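You operate a simulated robot arm through the tools that you are given. There is no shell and no other tool. Be economical: measure what you need, move in short steps, check, and stop when the job is done.

Carry out the task below with a simulated robot arm. There is one attempt and no reset: what you move stays moved.

Task
Change the press to the RIB block and cap the yellow rod.
Fine: stand the old block on the bench; one stroke of the press lever; the rod may stay in the press.

Only the result counts: the job must be done as asked and must still hold three seconds after the hand-in. Knocking over, shifting, dropping, spilling or breaking anything else fails it. A push-on lid holds only when it is set on centred and level and pressed home; a screw cap is set on level and turned clockwise until tight.

Robot
A 6-joint arm with a two-finger parallel gripper, fixed in place. Base frame: the origin is at the foot of the arm, x ahead of it, y to its left, z up; the work surface is at about z = 0. Units: m, degrees, N and s.
With the tool pointing down near the work surface it reaches from about 0.14 to 0.58 m from the base axis. Its first joint turns from -66.0 to 66.0 degrees. Payload 2.1 kg.
Tool frame: the origin (TCP) lies between the finger pads and is the grasp point; the fingertips stand 0.03 m ahead of it; z points along the fingers, y is the line along which they close. Largest opening 0.094 m; finger width 0.028, thickness 0.01; the body of the gripper, 0.05 by 0.096 m, starts 0.055 m behind the TCP.
Orientation is that of the tool frame in the base frame, as a unit quaternion [x, y, z, w]. With the fingers straight down and closing along the base's y, the tool's x points along the base's -x, its y along +y and its z along -z.

Tools
- The arm moves only by the tool play_rows. Its arguments are lists of equal length, an entry for each row: "travel": the shift along the tool's x, y, z in units of 30 mm (1.0 is 30 mm), a list of three; "rot": the turn, a rotation vector about the tool's x, y, z in units of 8 degrees (1.0 is 8 degrees), a list of three; "hand": the finger opening in cm, from 0 to 9.4. In form: {"travel": [[dx, dy, dz], ...], "rot": [[wx, wy, wz], ...], "hand": [hand, ...]}. A call has 1 to 12 rows; each row shifts and turns the commanded pose from where the row before left it, along the tool's axes as they then stand. A call with a number of a shift or a turn outside -1 to 1 is refused whole. Rows are played at 5 a second. More than 0.05 m and 8.6 degrees between two rows, or a gripper value outside its range, and nothing of the call is played. Where a pose cannot be reached the arm comes as near as it can. A force on the tool above 40 N (or 10 N above the force at the start of the call, whichever is more), or a blocked arm, ends the call early, and 0.2 s more pass. Each finger travels about 0.072 m/s and halts on what it meets, pressing with about 24 N; the grip force reading is that of the motor and also rises with nothing between the fingers. The clock runs only during rows and for 0.2 s after the last one: add rows that do not move to give the fingers time. It gives the time, the measured TCP pose, the force on the tool (base axes), the opening and the grip force at its end, in the units of the frame above (readings bear some noise), with the torque about the TCP (base axes, N m) and any sound that the robot's microphone picked up.
- Cameras (640 x 400 px; columns grow to the right, rows downward): "scene" is fixed at [0.0706, -0.379, 0.5057]; the picture's right is [0.66, -0.75, 0.00], its down [-0.28, -0.25, -0.93] and it looks along [0.69, 0.62, -0.38] (base axes); focal length 214 px, centre (320, 200). "wrist" rides on the gripper at [0.076, 0.014, -0.103] in the tool frame; the picture's right is [-0.18, 0.98, 0.00], its down [-0.75, -0.14, -0.64] and it looks along [-0.63, -0.12, 0.77] (tool axes); focal length 243 px, centre (320, 200). There is no depth. A picture from a camera that has moved, and an enlarged one, comes with that camera's place and axes in the base frame and with its lens.
- camera(camera): a new picture of that camera. The clock stands still meanwhile.
- enlarge(camera, box): a new picture of the part [left, top, right, bottom] of that camera's present view, enlarged. The clock stands still meanwhile.
- job_done(): hands the job in; it is judged then, once.

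Work in short steps. Places have to be worked out from the pictures, the camera data and where the tool is seen: move nearer, look again, correct. Check each grasp and each placing, and mend what went wrong. You have 120 turns and 64 pictures in all, those below and enlarged ones among them. Open the gripper and draw the arm clear of the work before you hand the job in, unless the task says otherwise; then end with one line.

The tools are called after "Request:" as a command line: name --argument value ..., lists and objects as JSON in quotes. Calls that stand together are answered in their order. play_rows: Moves the arm, as the interface text tells. Its arguments: {"type":"object","properties":{"travel":{"type":"array"},"rot":{"type":"array"},"hand":{"type":"array"}},"required":["travel","rot","hand"]} The other tools are called the same way: camera (camera) takes a picture; enlarge (camera, box) takes an enlarged picture of a part of a camera's view; job_done () hands the job in.

At the start:

```text
clock: 0.0
ee_pos: [0.2818, 0.0379, 0.4668]
tcp_rot: [0.001, 1.0, 0.0, 0.0]
contact_force: [0.2, -1.1, 0.8]
ft_torque: [-0.03, 0.0, 0.01]
width: 0.0942
grip_force: 0.0
```

scene: 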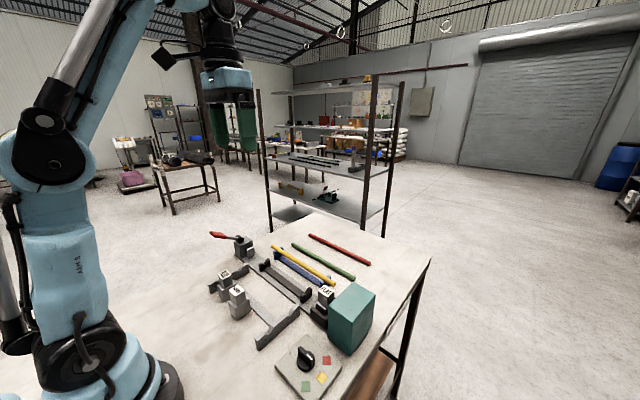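
wrist: 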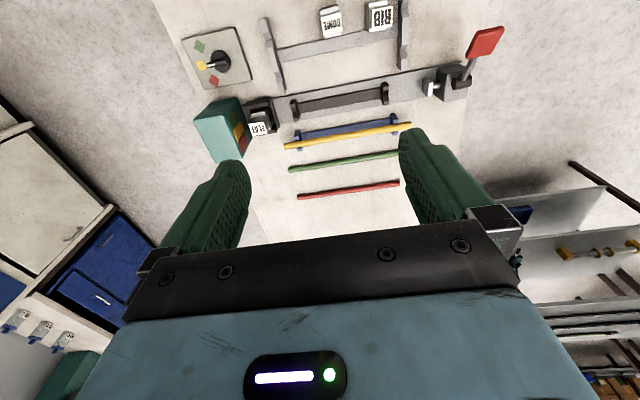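

I'll look closely at the bench with enlarged views before moving.

Request:
enlarge --camera "scene" --box '[200, 220, 320, 350]'

Request:
enlarge --camera "scene" --box '[260, 260, 400, 400]'

Request:
enlarge --camera "wrist" --box '[170, 0, 520, 210]'

```text
3.08 times, centred on (260, 285) of scene
camera zoom: at [0.0706, -0.379, 0.5057], right [0.66, -0.75, 0.0], down [-0.28, -0.25, -0.93], along [0.69, 0.62, -0.38], focal length 660 px, centre (505, -62)
```

zoom: 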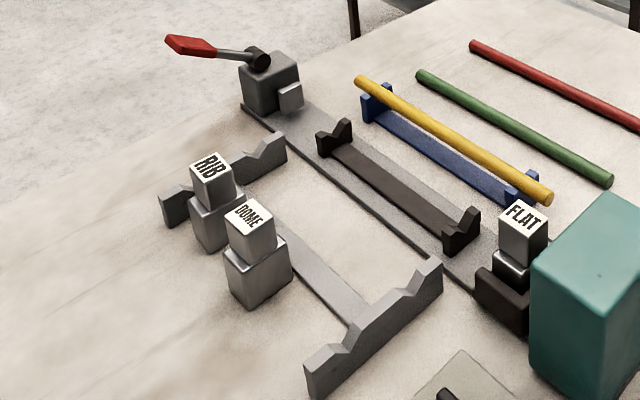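

```text
2.86 times, centred on (330, 330) of scene
camera zoom: at [0.0706, -0.379, 0.5057], right [0.66, -0.75, 0.0], down [-0.28, -0.25, -0.93], along [0.69, 0.62, -0.38], focal length 613 px, centre (291, -171)
```

zoom: 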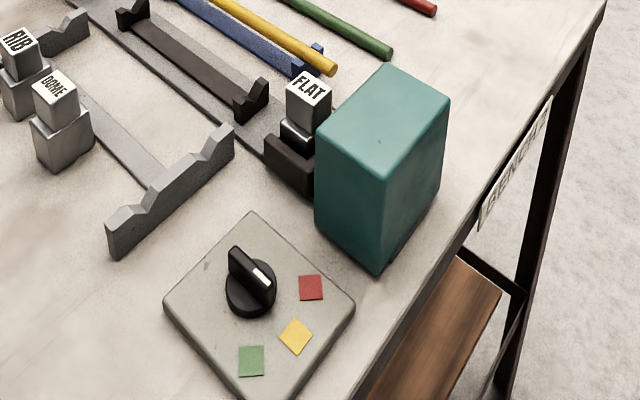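

```text
1.83 times, centred on (345, 105) of wrist
camera zoom: at [0.2063, 0.0521, 0.5696], right [0.18, 0.98, 0.0], down [0.75, -0.14, 0.64], along [0.63, -0.12, -0.77], focal length 444 px, centre (274, 374)
```

zoom: 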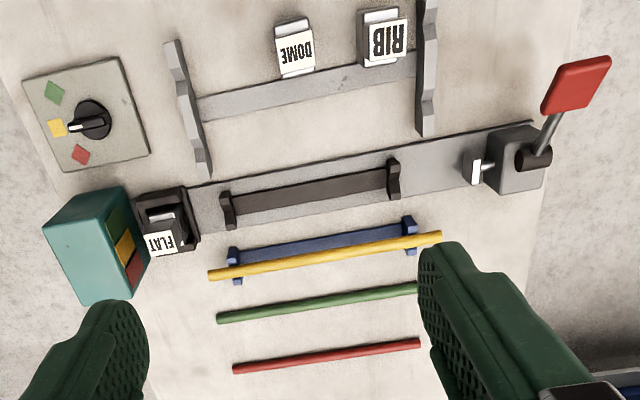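

The press seems to run along y: lever and ram at the +y end, FLAT block in a holder at the -y end and a dark cradle between. I'll lower the wrist camera over the FLAT/dial end to look closer.

Request:
play_rows --travel '[[0.175, -0.51, 0.9], [0.175, -0.51, 0.9], [0.175, -0.51, 0.9], [0.175, -0.51, 0.9], [0.175, -0.51, 0.9], [0.175, -0.51, 0.9], [0.175, -0.51, 0.9], [0.175, -0.51, 0.9]]' --rot '[[0, 0, 0], [0, 0, 0], [0, 0, 0], [0, 0, 0], [0, 0, 0], [0, 0, 0], [0, 0, 0], [0, 0, 0]]' --hand '[9.4, 9.4, 9.4, 9.4, 9.4, 9.4, 9.4, 9.4]'

Request:
camera --camera "wrist"

```text
clock: 1.8
ee_pos: [0.2411, -0.0854, 0.2498]
tcp_rot: [0.0, 1.0, 0.001, 0.0]
contact_force: [0.2, 0.0, -0.5]
ft_torque: [-0.01, 0.03, -0.03]
width: 0.0943
grip_force: 0.1
```

```text
58 pictures are left
camera wrist: at [0.1654, -0.0711, 0.3515], right [0.18, 0.98, 0.0], down [0.75, -0.14, 0.64], along [0.63, -0.12, -0.77], focal length 243 px, centre (320, 200)
```

wrist: 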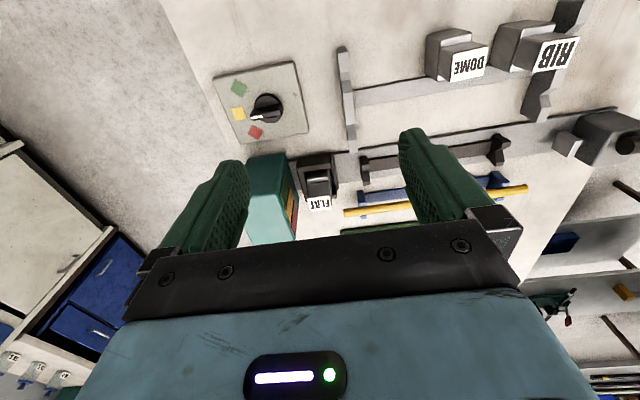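

Request:
enlarge --camera "wrist" --box '[200, 50, 380, 250]'

Request:
enlarge --camera "wrist" --box '[330, 0, 640, 220]'

```text
2.00 times, centred on (290, 150) of wrist
camera zoom: at [0.1654, -0.0711, 0.3515], right [0.18, 0.98, 0.0], down [0.75, -0.14, 0.64], along [0.63, -0.12, -0.77], focal length 485 px, centre (380, 300)
```

zoom: 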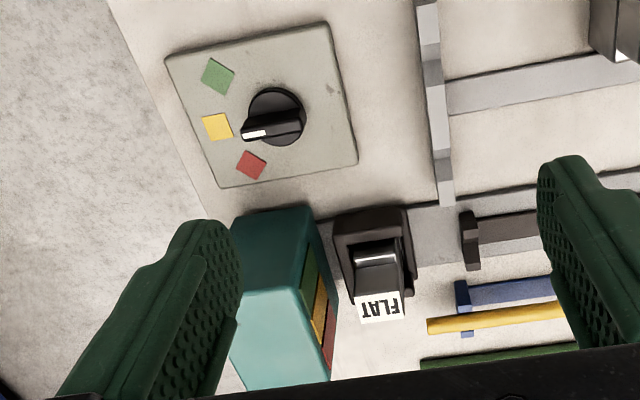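

```text
1.82 times, centred on (485, 110) of wrist
camera zoom: at [0.1654, -0.0711, 0.3515], right [0.18, 0.98, 0.0], down [0.75, -0.14, 0.64], along [0.63, -0.12, -0.77], focal length 441 px, centre (20, 364)
```

zoom: 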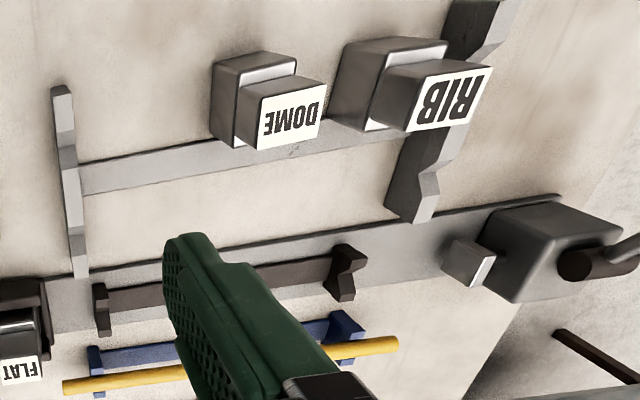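

Everything suggests dial already on yellow; FLAT's top label is near (0.390, -0.115, 0.083). I'll rotate the gripper 90° so fingers close along x (green box sits close on the -y side), camera looking toward -y.

Request:
play_rows --travel '[[0, 0, 0], [0, 0, 0], [0, 0, 0], [0, 0, 0], [0, 0, 0], [0, 0, 0], [0, 0, 0], [0, 0, 0], [0, 0, 0], [0, 0, 0], [0, 0, 0], [0, 0, 0]]' --rot '[[0, 0, 0.9375], [0, 0, 0.9375], [0, 0, 0.9375], [0, 0, 0.9375], [0, 0, 0.9375], [0, 0, 0.9375], [0, 0, 0.9375], [0, 0, 0.9375], [0, 0, 0.9375], [0, 0, 0.9375], [0, 0, 0.9375], [0, 0, 0.9375]]' --hand '[9.4, 9.4, 9.4, 9.4, 9.4, 9.4, 9.4, 9.4, 9.4, 9.4, 9.4, 9.4]'

```text
clock: 4.4
ee_pos: [0.2407, -0.0857, 0.25]
tcp_rot: [0.708, 0.706, -0.001, 0.0]
contact_force: [-0.6, -0.4, -0.5]
ft_torque: [0.02, 0.02, 0.0]
width: 0.094
grip_force: 0.0
```

Request:
play_rows --travel '[[0.53, 0.94, 0.28], [0.53, 0.94, 0.28], [0.53, 0.94, 0.28], [0.53, 0.94, 0.28], [0.53, 0.94, 0.28], [0.53, 0.94, 0.28]]' --rot '[[0, 0, 0], [0, 0, 0], [0, 0, 0], [0, 0, 0], [0, 0, 0], [0, 0, 0]]' --hand '[9.4, 9.4, 9.4, 9.4, 9.4, 9.4]'

Request:
camera --camera "wrist"

```text
clock: 5.8
ee_pos: [0.4107, 0.0115, 0.1991]
tcp_rot: [0.707, 0.708, 0.0, 0.0]
contact_force: [0.0, -0.1, -0.4]
ft_torque: [0.01, -0.03, -0.01]
width: 0.0941
grip_force: 0.2
```

```text
55 pictures are left
camera wrist: at [0.4251, 0.0885, 0.3013], right [0.98, -0.18, 0.0], down [-0.14, -0.75, 0.64], along [-0.12, -0.63, -0.77], focal length 243 px, centre (320, 200)
```

wrist: 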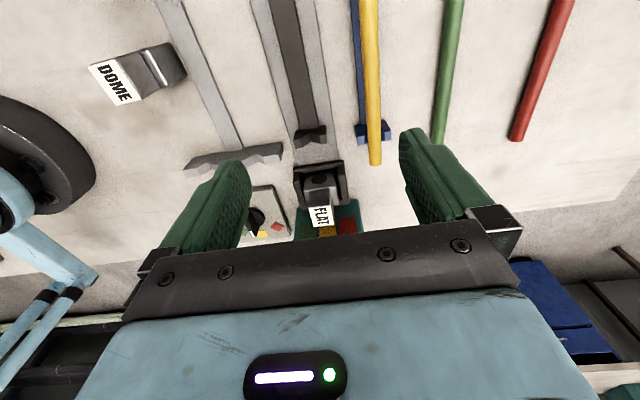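

Request:
enlarge --camera "wrist" --box '[240, 120, 400, 240]'

```text
3.33 times, centred on (320, 180) of wrist
camera zoom: at [0.4251, 0.0885, 0.3013], right [0.98, -0.18, 0.0], down [-0.14, -0.75, 0.64], along [-0.12, -0.63, -0.77], focal length 809 px, centre (320, 267)
```

zoom: 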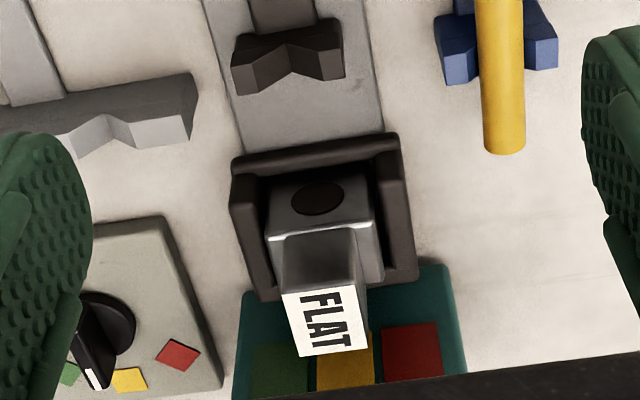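

The block has a bore in its +y face and a neck with the label (~26 mm wide, top z≈0.083, body top ≈0.055). I'll go above FLAT with a narrower opening and check before grasping.

Request:
play_rows --travel '[[-0.84, -0.145, 0.26], [-0.84, -0.145, 0.26], [-0.84, -0.145, 0.26], [-0.84, -0.145, 0.26], [-0.84, -0.145, 0.26], [0, 0, 0.7]]' --rot '[[0, 0, 0], [0, 0, 0], [0, 0, 0], [0, 0, 0], [0, 0, 0], [0, 0, 0]]' --hand '[7, 6, 6, 6, 6, 6]'

Request:
enlarge --camera "scene" --box '[250, 220, 400, 340]'

Request:
camera --camera "wrist"

```text
clock: 7.2
ee_pos: [0.3895, -0.1172, 0.1428]
tcp_rot: [0.706, 0.708, 0.0, 0.0]
contact_force: [0.2, 0.1, 0.2]
ft_torque: [0.01, 0.04, -0.01]
width: 0.0599
grip_force: 0.0
```

```text
3.33 times, centred on (325, 280) of scene
camera zoom: at [0.0706, -0.379, 0.5057], right [0.66, -0.75, 0.0], down [-0.28, -0.25, -0.93], along [0.69, 0.62, -0.38], focal length 715 px, centre (303, -67)
```

zoom: 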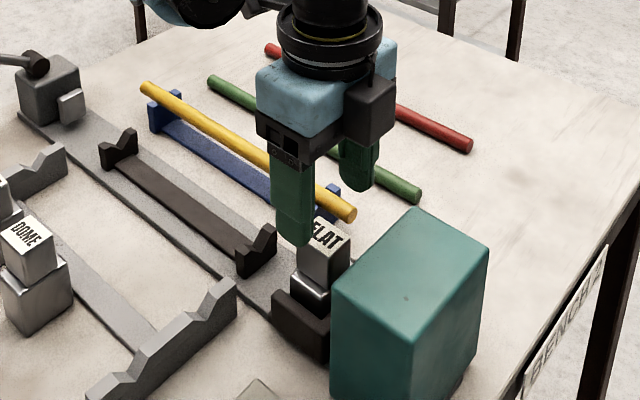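

```text
52 pictures are left
camera wrist: at [0.4034, -0.0399, 0.2456], right [0.98, -0.18, 0.0], down [-0.14, -0.75, 0.64], along [-0.12, -0.63, -0.77], focal length 243 px, centre (320, 200)
```

wrist: 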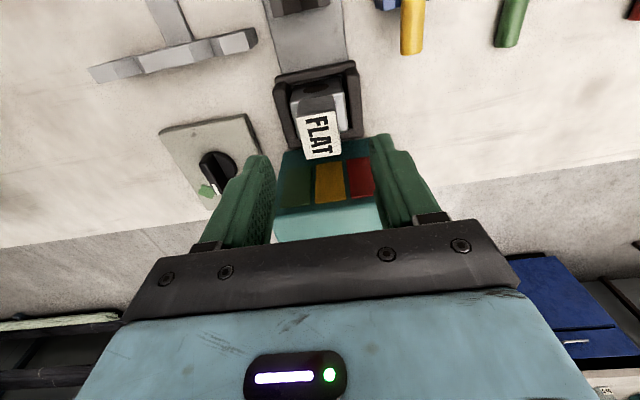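

Alignment matches (label at 0.388, -0.1155). Descend to z≈0.09 and close.

Request:
play_rows --travel '[[0.05, -0.04, 0.9], [0, 0, 0.85], [0, 0, 0], [0, 0, 0], [0, 0, 0], [0, 0, 0]]' --rot '[[0, 0, 0], [0, 0, 0], [0, 0, 0], [0, 0, 0], [0, 0, 0], [0, 0, 0]]' --hand '[6, 6, 6, 0, 0, 0]'

Request:
enlarge --camera "scene" --box '[250, 220, 400, 340]'

```text
clock: 8.6
ee_pos: [0.3917, -0.1128, 0.0901]
tcp_rot: [0.706, 0.708, 0.0, 0.0]
contact_force: [-0.6, 0.2, 0.6]
ft_torque: [0.0, 0.0, 0.0]
width: 0.0322
grip_force: 24.3
```

```text
3.33 times, centred on (325, 280) of scene
camera zoom: at [0.0706, -0.379, 0.5057], right [0.66, -0.75, 0.0], down [-0.28, -0.25, -0.93], along [0.69, 0.62, -0.38], focal length 715 px, centre (303, -67)
```

zoom: 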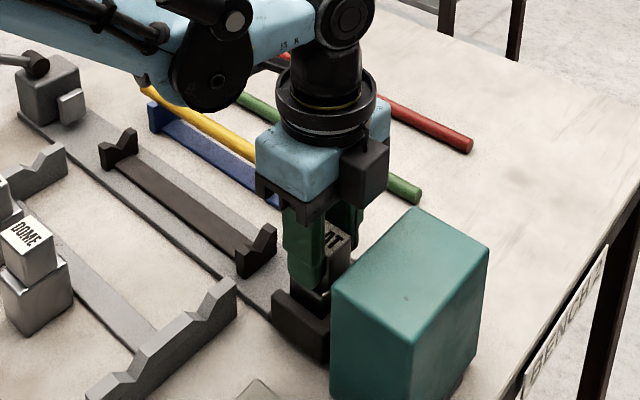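

Gripped (32 mm). Lift straight up.

Request:
play_rows --travel '[[0, 0, -0.4], [0, 0, -0.6], [0, 0, -1], [0, 0, -1], [0, 0, 0]]' --rot '[[0, 0, 0], [0, 0, 0], [0, 0, 0], [0, 0, 0], [0, 0, 0]]' --hand '[0, 0, 0, 0, 0]'

Request:
camera --camera "scene"

Request:
camera --camera "wrist"

```text
clock: 9.8
ee_pos: [0.3903, -0.1111, 0.1799]
tcp_rot: [0.707, 0.707, 0.0, 0.001]
contact_force: [-0.9, 0.4, -3.2]
ft_torque: [0.01, -0.01, 0.01]
width: 0.0323
grip_force: 24.3
```

```text
50 pictures are left
```

scene: 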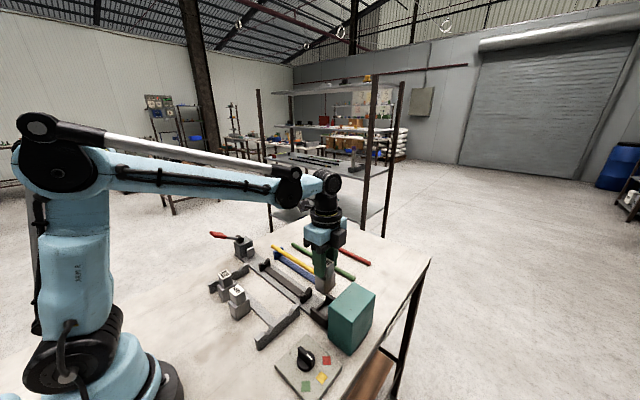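

```text
49 pictures are left
camera wrist: at [0.4029, -0.035, 0.2812], right [0.98, -0.18, 0.0], down [-0.14, -0.75, 0.64], along [-0.12, -0.63, -0.77], focal length 243 px, centre (320, 200)
```

wrist: 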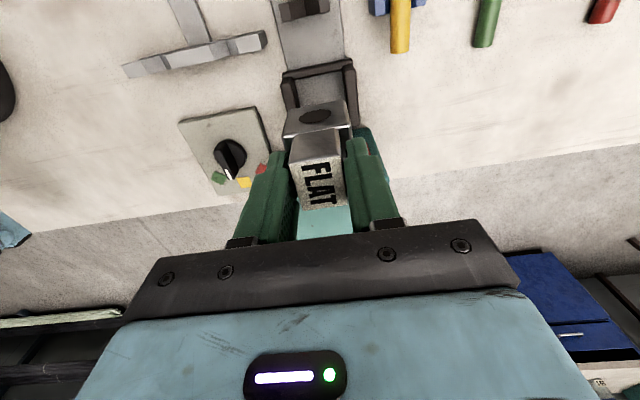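

FLAT is out. I'll carry it to a free spot on the bench near (0.175, -0.075), clear of dial and gray frame.

Request:
play_rows --travel '[[0.15, -0.896, 0], [0.15, -0.896, 0], [0.15, -0.896, 0], [0.15, -0.896, 0], [0.15, -0.896, 0], [0.15, -0.896, 0], [0.15, -0.896, 0], [0.15, -0.896, 0], [0, 0, 0]]' --rot '[[0, 0, 0], [0, 0, 0], [0, 0, 0], [0, 0, 0], [0, 0, 0], [0, 0, 0], [0, 0, 0], [0, 0, 0], [0, 0, 0]]' --hand '[0, 0, 0, 0, 0, 0, 0, 0, 0]'

Request:
camera --camera "scene"

Request:
camera --camera "wrist"

```text
clock: 11.8
ee_pos: [0.1746, -0.0787, 0.1754]
tcp_rot: [0.707, 0.708, 0.0, 0.001]
contact_force: [0.1, -0.4, -3.3]
ft_torque: [-0.02, 0.02, -0.04]
width: 0.0325
grip_force: 24.5
```

```text
48 pictures are left
```

scene: 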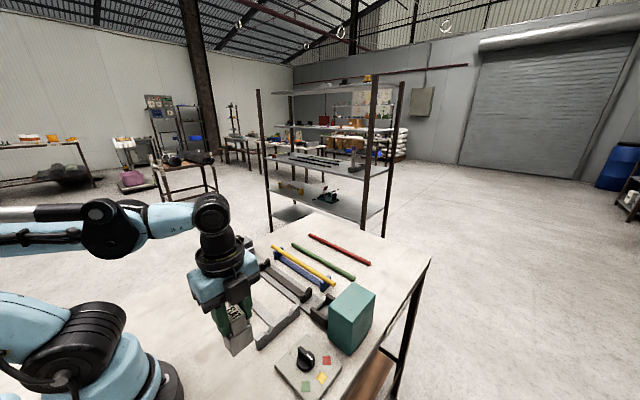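

```text
47 pictures are left
camera wrist: at [0.1885, -0.002, 0.2783], right [0.98, -0.18, 0.0], down [-0.14, -0.75, 0.64], along [-0.12, -0.63, -0.77], focal length 243 px, centre (320, 200)
```

wrist: 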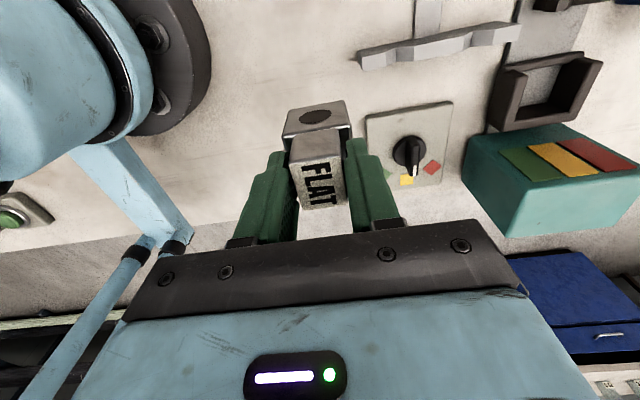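

Spot is clear. Lower towards the bench.

Request:
play_rows --travel '[[0, 0, 0.8], [0, 0, 0.8], [0, 0, 0.8], [0, 0, 0.2], [0, 0, 0]]' --rot '[[0, 0, 0], [0, 0, 0], [0, 0, 0], [0, 0, 0], [0, 0, 0]]' --hand '[0, 0, 0, 0, 0]'

Request:
enlarge --camera "scene" --box '[180, 260, 320, 380]'

```text
clock: 13.0
ee_pos: [0.1734, -0.0761, 0.0972]
tcp_rot: [0.707, 0.707, 0.0, 0.0]
contact_force: [0.9, 0.0, -3.7]
ft_torque: [0.03, 0.0, 0.0]
width: 0.0324
grip_force: 23.8
```

```text
3.33 times, centred on (250, 320) of scene
camera zoom: at [0.0706, -0.379, 0.5057], right [0.66, -0.75, 0.0], down [-0.28, -0.25, -0.93], along [0.69, 0.62, -0.38], focal length 715 px, centre (553, -200)
```

zoom: 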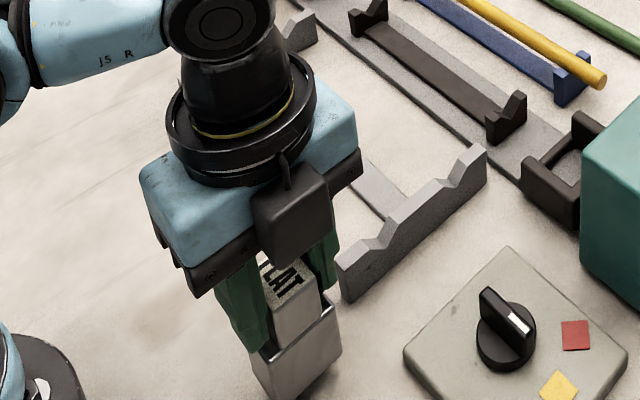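

Request:
play_rows --travel '[[0, 0, 0.1], [0, 0, 0.1], [0, 0, 0.1], [0, 0, 0.1], [0, 0, 0]]' --rot '[[0, 0, 0], [0, 0, 0], [0, 0, 0], [0, 0, 0], [0, 0, 0]]' --hand '[0, 0, 0, 0, 0]'

```text
clock: 14.2
ee_pos: [0.1726, -0.0773, 0.0878]
tcp_rot: [0.707, 0.707, 0.0, 0.0]
contact_force: [0.0, -0.1, -3.3]
ft_torque: [0.02, -0.01, -0.01]
width: 0.0323
grip_force: 24.2
```

Request:
play_rows --travel '[[0, 0, 0.05], [0, 0, 0.05], [0, 0, 0.05], [0, 0, 0]]' --rot '[[0, 0, 0], [0, 0, 0], [0, 0, 0], [0, 0, 0]]' --hand '[0, 0, 0, 0]'

```text
clock: 15.2
ee_pos: [0.1734, -0.0778, 0.0846]
tcp_rot: [0.707, 0.707, 0.0, -0.001]
contact_force: [0.1, -0.3, -3.1]
ft_torque: [-0.02, 0.01, 0.01]
width: 0.0321
grip_force: 24.1
```

Still hanging; continue in 1.5 mm steps.

Request:
play_rows --travel '[[0, 0, 0.05], [0, 0, 0.05], [0, 0, 0.05], [0, 0, 0]]' --rot '[[0, 0, 0], [0, 0, 0], [0, 0, 0], [0, 0, 0]]' --hand '[0, 0, 0, 0]'

```text
clock: 16.2
ee_pos: [0.1731, -0.0776, 0.0792]
tcp_rot: [0.707, 0.707, 0.0, 0.001]
contact_force: [-7.0, -1.6, 16.1]
ft_torque: [-0.05, 0.04, -0.03]
width: 0.032
grip_force: 24.0
```

Block touches the bench at about TCP z 0.080. Ease up 1 mm, open, and retract.

Request:
play_rows --travel '[[0, 0, -0.04], [0, 0, 0], [0, 0, 0], [0, 0, 0], [0, 0, -0.6], [0, 0, -1], [0, 0, -1], [0, 0, 0]]' --rot '[[0, 0, 0], [0, 0, 0], [0, 0, 0], [0, 0, 0], [0, 0, 0], [0, 0, 0], [0, 0, 0], [0, 0, 0]]' --hand '[3.2, 4.5, 5.5, 5.5, 5.5, 5.5, 6, 6]'

Request:
camera --camera "wrist"

Request:
enlarge --camera "scene" --box '[180, 220, 330, 360]'

```text
clock: 18.0
ee_pos: [0.1717, -0.0757, 0.1555]
tcp_rot: [0.707, 0.707, 0.0, 0.001]
contact_force: [0.0, -0.4, 0.3]
ft_torque: [-0.01, 0.02, -0.04]
width: 0.0602
grip_force: 0.0
```

```text
45 pictures are left
camera wrist: at [0.1861, 0.0, 0.2584], right [0.98, -0.18, 0.0], down [-0.14, -0.75, 0.64], along [-0.12, -0.63, -0.77], focal length 243 px, centre (320, 200)
```

wrist: 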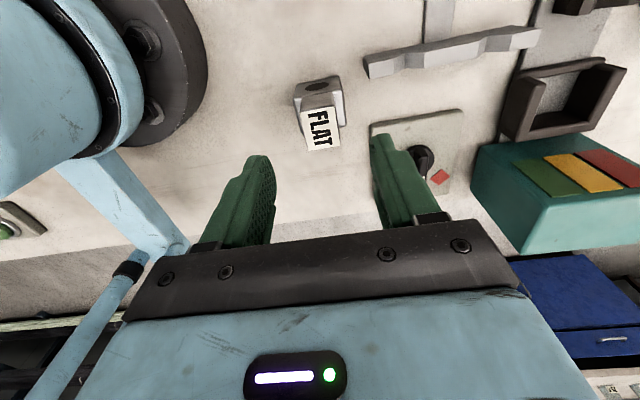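

```text
2.86 times, centred on (255, 290) of scene
camera zoom: at [0.0706, -0.379, 0.5057], right [0.66, -0.75, 0.0], down [-0.28, -0.25, -0.93], along [0.69, 0.62, -0.38], focal length 613 px, centre (506, -57)
```

zoom: 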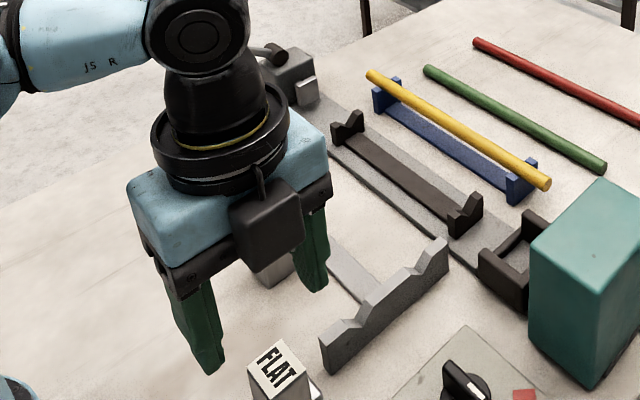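

FLAT stands upright. Now move above RIB (estimated 0.248, 0.145).

Request:
play_rows --travel '[[0.82, 0.285, -0.2], [0.82, 0.285, 0], [0.82, 0.285, 0], [0.82, 0.285, 0], [0.82, 0.285, 0], [0.82, 0.285, 0], [0.82, 0.285, 0], [0.82, 0.285, 0], [0.82, 0.285, 0], [0, 0, 0]]' --rot '[[0, 0, 0], [0, 0, 0], [0, 0, 0], [0, 0, 0], [0, 0, 0], [0, 0, 0], [0, 0, 0], [0, 0, 0], [0, 0, 0], [0, 0, 0]]' --hand '[6, 6, 6, 6, 6, 6, 6, 6, 6, 6]'

Request:
enlarge --camera "wrist" --box '[200, 40, 440, 240]'

Request:
enlarge --camera "scene" --box '[180, 210, 330, 330]'

```text
clock: 20.2
ee_pos: [0.2484, 0.1438, 0.162]
tcp_rot: [0.707, 0.707, 0.0, -0.001]
contact_force: [0.2, 0.6, 0.8]
ft_torque: [0.0, -0.01, -0.03]
width: 0.0599
grip_force: 0.0
```

```text
2.00 times, centred on (320, 140) of wrist
camera zoom: at [0.2633, 0.2195, 0.265], right [0.98, -0.18, 0.0], down [-0.14, -0.75, 0.64], along [-0.12, -0.63, -0.77], focal length 485 px, centre (320, 320)
```

zoom: 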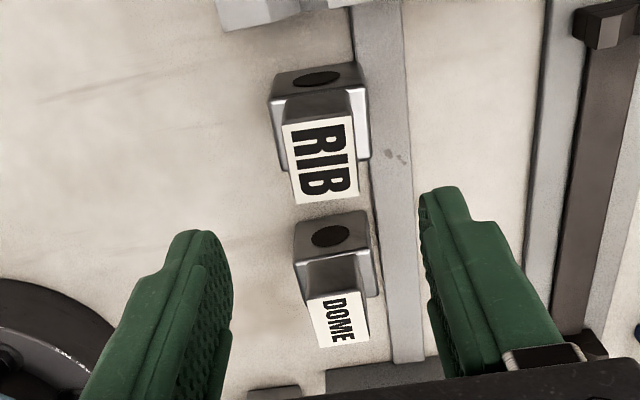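

```text
3.33 times, centred on (255, 270) of scene
camera zoom: at [0.0706, -0.379, 0.5057], right [0.66, -0.75, 0.0], down [-0.28, -0.25, -0.93], along [0.69, 0.62, -0.38], focal length 715 px, centre (537, -33)
```

zoom: 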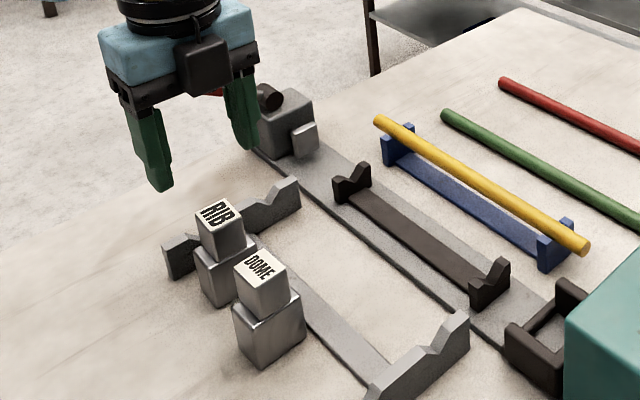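

RIB label is at (0.249, 0.145), squarely aligned, bore facing +y like FLAT. Descend and grip.

Request:
play_rows --travel '[[0.05, 0.02, 0.9], [0, 0, 0.9], [0, 0, 0.87], [0, 0, 0], [0, 0, 0], [0, 0, 0], [0, 0, 0]]' --rot '[[0, 0, 0], [0, 0, 0], [0, 0, 0], [0, 0, 0], [0, 0, 0], [0, 0, 0], [0, 0, 0]]' --hand '[6, 6, 6, 6, 0, 0, 0]'

```text
clock: 21.8
ee_pos: [0.2518, 0.1421, 0.0857]
tcp_rot: [0.707, 0.707, 0.0, 0.0]
contact_force: [-0.5, -0.2, 1.1]
ft_torque: [0.02, -0.03, 0.01]
width: 0.0276
grip_force: 23.9
```

Request:
play_rows --travel '[[0, 0, -0.4], [0, 0, -0.8], [0, 0, -1], [0, 0, -1], [0, 0, 0]]' --rot '[[0, 0, 0], [0, 0, 0], [0, 0, 0], [0, 0, 0], [0, 0, 0]]' --hand '[0, 0, 0, 0, 0]'

Request:
enlarge --camera "wrist" --box '[200, 40, 440, 240]'

```text
clock: 23.0
ee_pos: [0.2514, 0.1446, 0.1826]
tcp_rot: [0.706, 0.708, 0.0, 0.0]
contact_force: [0.3, 0.2, -2.9]
ft_torque: [0.0, -0.04, 0.0]
width: 0.0278
grip_force: 24.3
```

```text
2.00 times, centred on (320, 140) of wrist
camera zoom: at [0.2641, 0.2212, 0.2858], right [0.98, -0.18, 0.0], down [-0.14, -0.75, 0.64], along [-0.12, -0.63, -0.77], focal length 485 px, centre (320, 320)
```

zoom: 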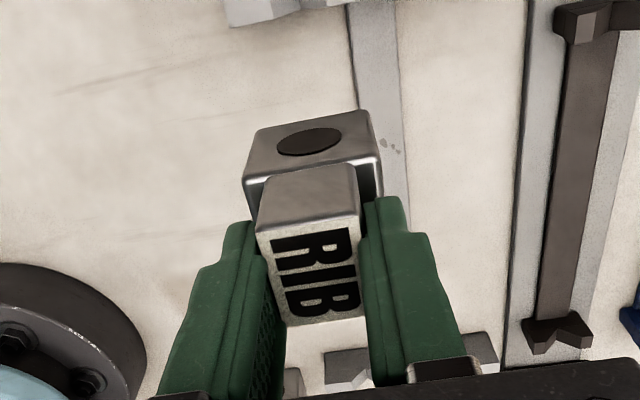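

RIB held. Carry it to above the empty holder (offsetting ~3 mm for its slightly different grip).

Request:
play_rows --travel '[[-0.874, 0.458, 0], [-0.874, 0.458, 0], [-0.874, 0.458, 0], [-0.874, 0.458, 0], [-0.874, 0.458, 0], [-0.874, 0.458, 0], [-0.874, 0.458, 0], [-0.874, 0.458, 0], [-0.874, 0.458, 0], [-0.874, 0.458, 0], [0, 0, 0.5], [0, 0, 0]]' --rot '[[0, 0, 0], [0, 0, 0], [0, 0, 0], [0, 0, 0], [0, 0, 0], [0, 0, 0], [0, 0, 0], [0, 0, 0], [0, 0, 0], [0, 0, 0], [0, 0, 0], [0, 0, 0]]' --hand '[0, 0, 0, 0, 0, 0, 0, 0, 0, 0, 0, 0]'

Request:
enlarge --camera "wrist" --box '[240, 40, 400, 160]'

Request:
enlarge --camera "scene" --box '[280, 250, 380, 330]'

```text
clock: 25.6
ee_pos: [0.3868, -0.1177, 0.1644]
tcp_rot: [0.707, 0.708, 0.001, 0.0]
contact_force: [-0.2, 0.0, -2.5]
ft_torque: [0.01, 0.02, -0.01]
width: 0.028
grip_force: 23.6
```

```text
3.33 times, centred on (320, 100) of wrist
camera zoom: at [0.4011, -0.0409, 0.266], right [0.98, -0.18, 0.0], down [-0.14, -0.75, 0.64], along [-0.12, -0.63, -0.77], focal length 809 px, centre (320, 533)
```

zoom: 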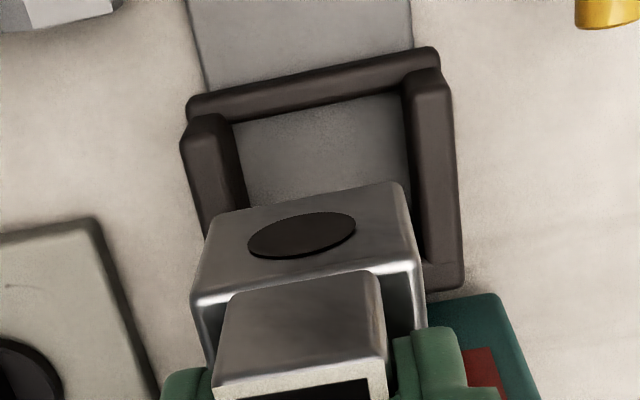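

```text
5.00 times, centred on (330, 290) of scene
camera zoom: at [0.0706, -0.379, 0.5057], right [0.66, -0.75, 0.0], down [-0.28, -0.25, -0.93], along [0.69, 0.62, -0.38], focal length 1072 px, centre (270, -250)
```

zoom: 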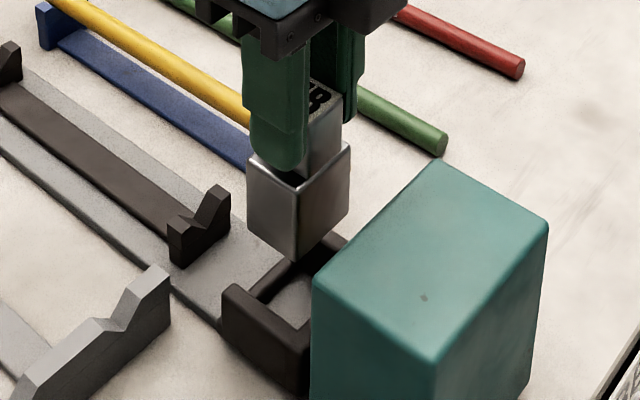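

Vision shows block ~4.5 mm too far -x relative to the pocket. Shift +4.5 mm x, +1.5 mm y, lower to just above the rim, and recheck.

Request:
play_rows --travel '[[0.05, 0.15, 0], [0, 0, 0.6], [0, 0, 0.6], [0, 0, 0]]' --rot '[[0, 0, 0], [0, 0, 0], [0, 0, 0], [0, 0, 0]]' --hand '[0, 0, 0, 0]'

Request:
enlarge --camera "wrist" --box '[260, 60, 380, 160]'

Request:
enlarge --camera "scene" --box '[300, 265, 360, 325]'

```text
clock: 26.6
ee_pos: [0.3922, -0.116, 0.1279]
tcp_rot: [0.707, 0.708, -0.001, 0.0]
contact_force: [-0.3, -0.4, -2.5]
ft_torque: [0.0, 0.02, 0.0]
width: 0.0277
grip_force: 23.9
```

```text
4.00 times, centred on (320, 110) of wrist
camera zoom: at [0.405, -0.0395, 0.2304], right [0.98, -0.18, 0.0], down [-0.14, -0.75, 0.64], along [-0.12, -0.63, -0.77], focal length 970 px, centre (320, 560)
```

zoom: 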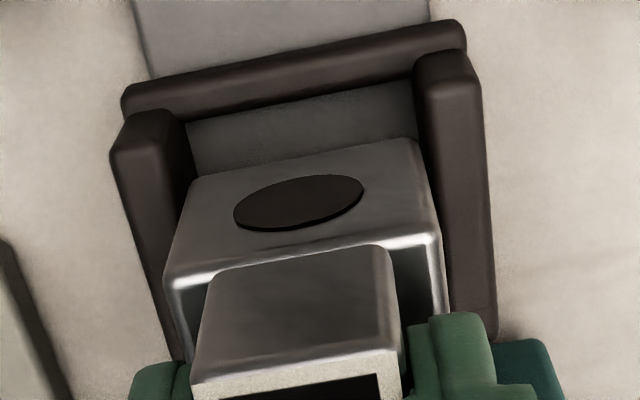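

```text
6.67 times, centred on (330, 295) of scene
camera zoom: at [0.0706, -0.379, 0.5057], right [0.66, -0.75, 0.0], down [-0.28, -0.25, -0.93], along [0.69, 0.62, -0.38], focal length 1430 px, centre (253, -433)
```

zoom: 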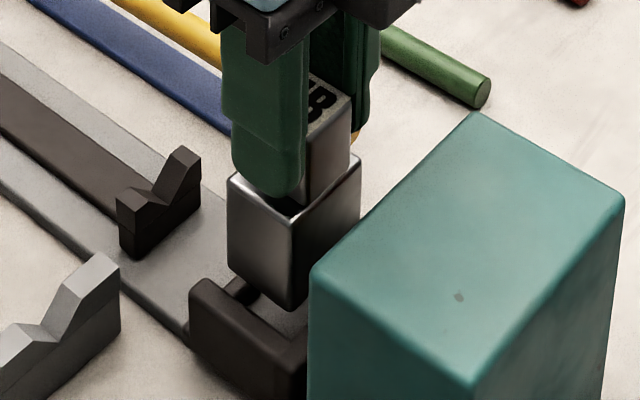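

Now centred within ~0.5 mm and y matches FLAT's former place. Lower into the pocket, watching force.

Request:
play_rows --travel '[[0, 0.015, 0.3], [0, 0, 0.3], [0, 0, 0.2], [0, 0, 0.2], [0, 0, 0]]' --rot '[[0, 0, 0], [0, 0, 0], [0, 0, 0], [0, 0, 0], [0, 0, 0]]' --hand '[0, 0, 0, 0, 0]'

```text
clock: 27.8
ee_pos: [0.3921, -0.1174, 0.0996]
tcp_rot: [0.708, 0.706, 0.0, 0.0]
contact_force: [0.0, -0.5, -3.9]
ft_torque: [-0.01, -0.02, -0.01]
width: 0.0278
grip_force: 24.0
```

Request:
play_rows --travel '[[0, 0, 0.08], [0, 0, 0.06], [0, 0, 0.05], [0, 0, 0.05], [0, 0, 0.05], [0, 0, 0]]' --rot '[[0, 0, 0], [0, 0, 0], [0, 0, 0], [0, 0, 0], [0, 0, 0], [0, 0, 0]]' --hand '[0, 0, 0, 0, 0, 0]'

Request:
enlarge --camera "wrist" --box '[260, 60, 380, 160]'

Request:
enlarge --camera "scene" --box '[300, 265, 360, 325]'

```text
clock: 29.1
ee_pos: [0.3921, -0.115, 0.0932]
tcp_rot: [0.706, 0.708, 0.001, 0.0]
contact_force: [-0.5, 1.4, 7.6]
ft_torque: [-0.01, -0.08, -0.01]
width: 0.0276
grip_force: 24.2
stopped in row 6: the force on the tool passed its limit at 43 N (the readings are from after the stop); the commanded pose is now the measured one
```

```text
4.00 times, centred on (320, 110) of wrist
camera zoom: at [0.4056, -0.0395, 0.1953], right [0.98, -0.18, 0.0], down [-0.14, -0.75, 0.64], along [-0.12, -0.63, -0.77], focal length 970 px, centre (320, 560)
```

zoom: 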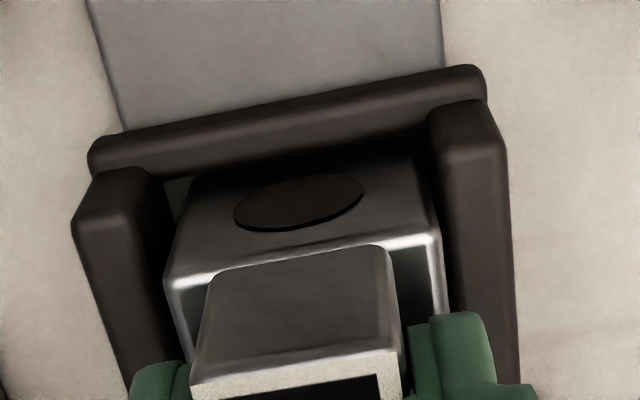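

```text
6.67 times, centred on (330, 295) of scene
camera zoom: at [0.0706, -0.379, 0.5057], right [0.66, -0.75, 0.0], down [-0.28, -0.25, -0.93], along [0.69, 0.62, -0.38], focal length 1430 px, centre (253, -433)
```

zoom: 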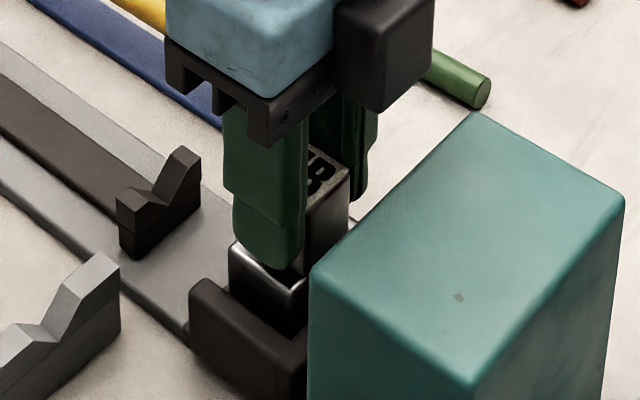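

It seated on the floor (contact at ≈0.091, as expected). Release and rise.

Request:
play_rows --travel '[[0, 0, 0], [0, 0, 0], [0, 0, 0], [0, 0, -0.5], [0, 0, -1], [0, 0, -1], [0.5, 0, -0.5], [0.5, 0, 0], [0, 0, 0]]' --rot '[[0, 0, 0], [0, 0, 0], [0, 0, 0], [0, 0, 0], [0, 0, 0], [0, 0, 0], [0, 0, 0], [0, 0, 0], [0, 0, 0]]' --hand '[3.5, 4.5, 5.2, 5.2, 5.2, 5.2, 5.2, 5.2, 5.2]'

Request:
enlarge --camera "wrist" --box '[230, 40, 390, 180]'

Request:
enlarge --camera "scene" --box '[180, 220, 340, 340]'

```text
clock: 31.1
ee_pos: [0.3903, -0.0855, 0.1827]
tcp_rot: [0.707, 0.707, 0.0, -0.001]
contact_force: [0.7, 0.5, 0.6]
ft_torque: [0.0, -0.04, -0.02]
width: 0.052
grip_force: 0.2
```

```text
2.86 times, centred on (310, 110) of wrist
camera zoom: at [0.4041, -0.008, 0.2849], right [0.98, -0.18, 0.0], down [-0.14, -0.75, 0.64], along [-0.12, -0.63, -0.77], focal length 693 px, centre (349, 457)
```

zoom: 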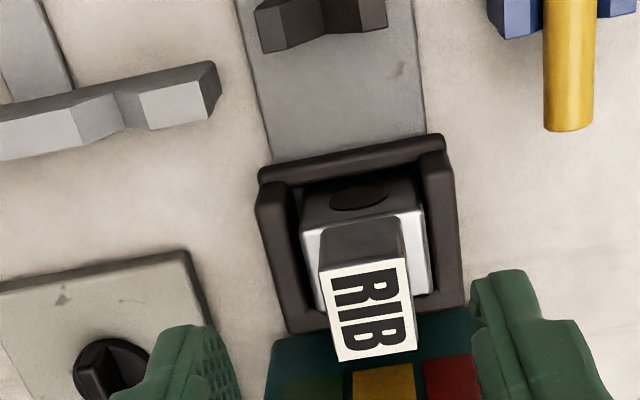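

```text
3.33 times, centred on (260, 280) of scene
camera zoom: at [0.0706, -0.379, 0.5057], right [0.66, -0.75, 0.0], down [-0.28, -0.25, -0.93], along [0.69, 0.62, -0.38], focal length 715 px, centre (520, -67)
```

zoom: 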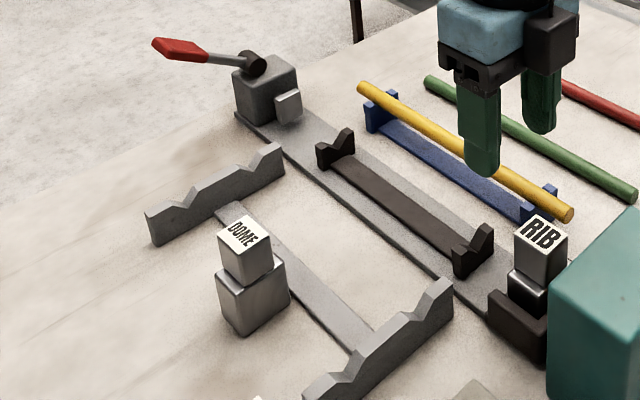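

RIB is seated, RIB bore facing the ram. Next the yellow rod: axis ≈ (0.460, y from -0.082 to 0.210, z≈0.037). Move above its middle.

Request:
play_rows --travel '[[0.828, 0.378, 0.22], [0.828, 0.378, 0.22], [0.828, 0.378, 0.22], [0.828, 0.378, 0.22], [0.828, 0.378, 0.22], [0.828, 0.378, 0.22], [0, 0, 0]]' --rot '[[0, 0, 0], [0, 0, 0], [0, 0, 0], [0, 0, 0], [0, 0, 0], [0, 0, 0], [0, 0, 0]]' --hand '[5, 5, 5, 5, 5, 5, 5]'

Request:
camera --camera "wrist"

Request:
enlarge --camera "scene" --box '[220, 220, 350, 320]'

```text
clock: 32.7
ee_pos: [0.4593, 0.0643, 0.1431]
tcp_rot: [0.707, 0.708, -0.001, 0.0]
contact_force: [0.0, -0.1, 0.3]
ft_torque: [-0.01, 0.01, 0.0]
width: 0.0499
grip_force: 0.0
```

```text
32 pictures are left
camera wrist: at [0.4732, 0.1396, 0.2452], right [0.98, -0.18, 0.0], down [-0.14, -0.75, 0.64], along [-0.12, -0.63, -0.77], focal length 243 px, centre (320, 200)
```

wrist: 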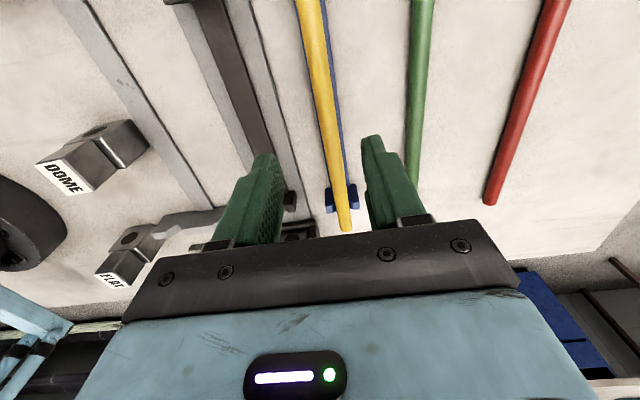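

```text
4.00 times, centred on (285, 270) of scene
camera zoom: at [0.0706, -0.379, 0.5057], right [0.66, -0.75, 0.0], down [-0.28, -0.25, -0.93], along [0.69, 0.62, -0.38], focal length 858 px, centre (460, -80)
```

zoom: 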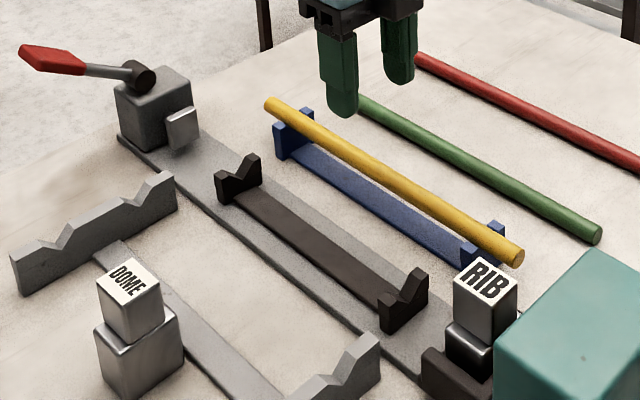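

Rod at x≈0.463. Nudge +3.5 mm in x, narrow the opening, descend and grip.

Request:
play_rows --travel '[[0, 0.12, 0.9], [0, 0, 1], [0, 0, 0.9], [0, 0, 0.1], [0, 0, 0], [0, 0, 0], [0, 0, 0], [0, 0, 0]]' --rot '[[0, 0, 0], [0, 0, 0], [0, 0, 0], [0, 0, 0], [0, 0, 0], [0, 0, 0], [0, 0, 0], [0, 0, 0]]' --hand '[4, 4, 4, 4, 0, 0, 0, 0]'

Request:
enlarge --camera "scene" --box '[240, 220, 350, 310]'

```text
clock: 34.5
ee_pos: [0.4632, 0.0625, 0.0552]
tcp_rot: [0.708, 0.706, 0.004, 0.004]
contact_force: [30.7, 0.0, 20.2]
ft_torque: [-0.11, -0.77, 0.01]
width: 0.0143
grip_force: 24.0
```

```text
4.44 times, centred on (295, 265) of scene
camera zoom: at [0.0705, -0.379, 0.5057], right [0.66, -0.75, 0.0], down [-0.28, -0.25, -0.93], along [0.69, 0.62, -0.38], focal length 953 px, centre (431, -89)
```

zoom: 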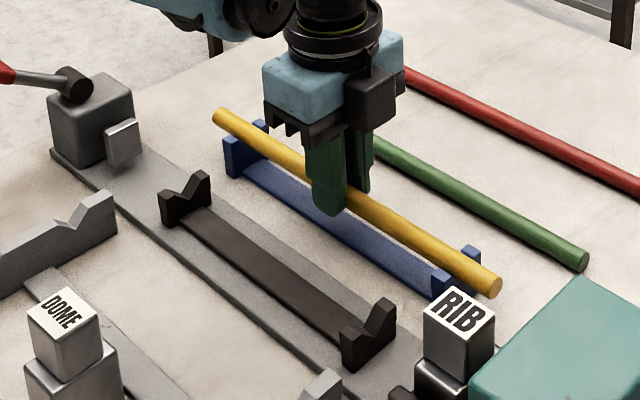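

Rod gripped (14 mm) but the reading shows a side load of 30 N, so the gripper sits slightly low in x. Ease +2 mm in x first.

Request:
play_rows --travel '[[0, 0.07, -0.02], [0, 0, 0]]' --rot '[[0, 0, 0], [0, 0, 0]]' --hand '[0, 0]'

```text
clock: 35.1
ee_pos: [0.4638, 0.0631, 0.0563]
tcp_rot: [0.706, 0.708, 0.002, 0.0]
contact_force: [13.3, 1.2, 8.0]
ft_torque: [0.0, -0.31, 0.02]
width: 0.0145
grip_force: 24.5
```

Request:
play_rows --travel '[[0, 0.06, -0.05], [0, 0, 0]]' --rot '[[0, 0, 0], [0, 0, 0]]' --hand '[0, 0]'

```text
clock: 35.7
ee_pos: [0.4662, 0.0628, 0.0574]
tcp_rot: [0.707, 0.707, 0.0, 0.0]
contact_force: [-0.3, -0.2, -0.1]
ft_torque: [0.0, 0.0, 0.0]
width: 0.0144
grip_force: 24.1
```

Load gone. Lift the rod.

Request:
play_rows --travel '[[0, 0, -0.3], [0, 0, -0.6], [0, 0, -0.8], [0, 0, 0]]' --rot '[[0, 0, 0], [0, 0, 0], [0, 0, 0], [0, 0, 0]]' --hand '[0, 0, 0, 0]'

Request:
enlarge --camera "scene" --box '[230, 220, 350, 310]'

Request:
camera --camera "wrist"

```text
clock: 36.7
ee_pos: [0.4656, 0.0628, 0.1102]
tcp_rot: [0.707, 0.707, 0.0, -0.001]
contact_force: [-0.4, 0.2, -0.8]
ft_torque: [0.0, -0.03, 0.01]
width: 0.0143
grip_force: 23.9
```

```text
4.44 times, centred on (290, 265) of scene
camera zoom: at [0.0706, -0.379, 0.5057], right [0.66, -0.75, 0.0], down [-0.28, -0.25, -0.93], along [0.69, 0.62, -0.38], focal length 953 px, centre (453, -89)
```

zoom: 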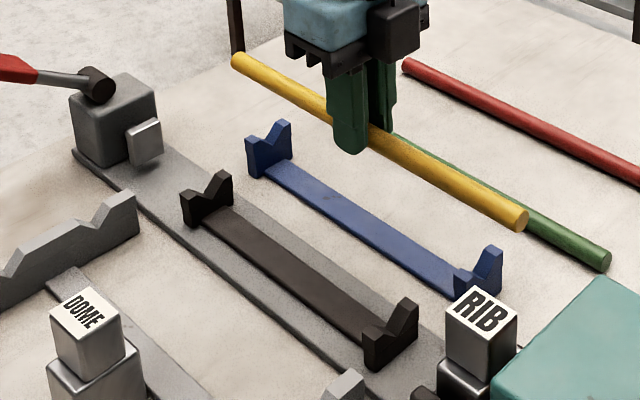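

```text
28 pictures are left
camera wrist: at [0.4794, 0.1395, 0.2124], right [0.98, -0.18, 0.0], down [-0.14, -0.75, 0.64], along [-0.12, -0.63, -0.77], focal length 243 px, centre (320, 200)
```

wrist: 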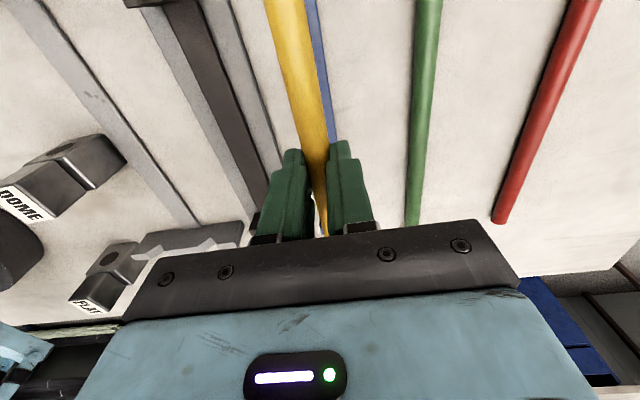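

Rod held centrally; the blue stand hasn't moved. Shift to above the dark cradle: -74 mm x, -8 mm y.

Request:
play_rows --travel '[[-0.09, -0.822, 0], [-0.09, -0.822, 0], [-0.09, -0.822, 0], [0, 0, 0.6], [0, 0, 0]]' --rot '[[0, 0, 0], [0, 0, 0], [0, 0, 0], [0, 0, 0], [0, 0, 0]]' --hand '[0, 0, 0, 0, 0]'

Request:
enlarge --camera "scene" --box '[230, 230, 340, 320]'

Request:
camera --camera "wrist"

```text
clock: 37.9
ee_pos: [0.3925, 0.0554, 0.0903]
tcp_rot: [0.707, 0.707, 0.0, 0.001]
contact_force: [-0.4, 0.2, -0.5]
ft_torque: [-0.01, 0.03, -0.01]
width: 0.0146
grip_force: 24.3
```

```text
4.44 times, centred on (285, 275) of scene
camera zoom: at [0.0706, -0.379, 0.5057], right [0.66, -0.75, 0.0], down [-0.28, -0.25, -0.93], along [0.69, 0.62, -0.38], focal length 953 px, centre (476, -133)
```

zoom: 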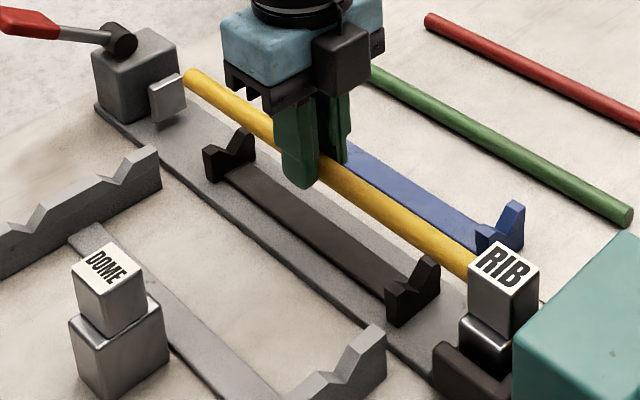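

```text
26 pictures are left
camera wrist: at [0.4054, 0.1319, 0.1933], right [0.98, -0.18, 0.0], down [-0.14, -0.75, 0.64], along [-0.12, -0.63, -0.77], focal length 243 px, centre (320, 200)
```

wrist: 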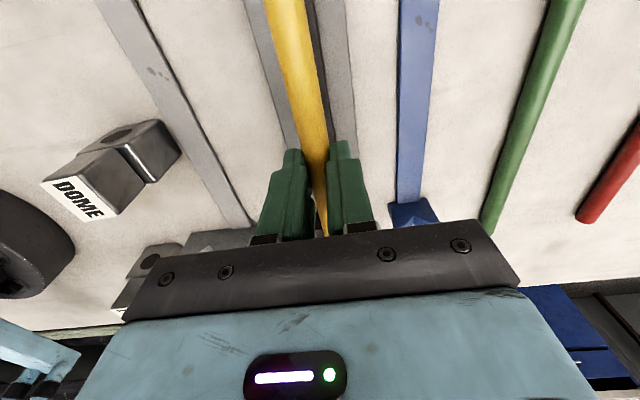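

Rod is centred on the rail within ~1.5 mm. Lower in small steps until the V notches take it.

Request:
play_rows --travel '[[0, -0.04, 0.3], [0, 0, 0.2], [0, 0, 0.1], [0, 0, 0.1], [0, 0, 0.1], [0, 0, 0]]' --rot '[[0, 0, 0], [0, 0, 0], [0, 0, 0], [0, 0, 0], [0, 0, 0], [0, 0, 0]]' --hand '[0, 0, 0, 0, 0, 0]'

```text
clock: 39.3
ee_pos: [0.3921, 0.0546, 0.0673]
tcp_rot: [0.707, 0.707, 0.0, -0.001]
contact_force: [-1.2, 0.6, -0.1]
ft_torque: [0.0, -0.02, 0.03]
width: 0.0145
grip_force: 24.4
```

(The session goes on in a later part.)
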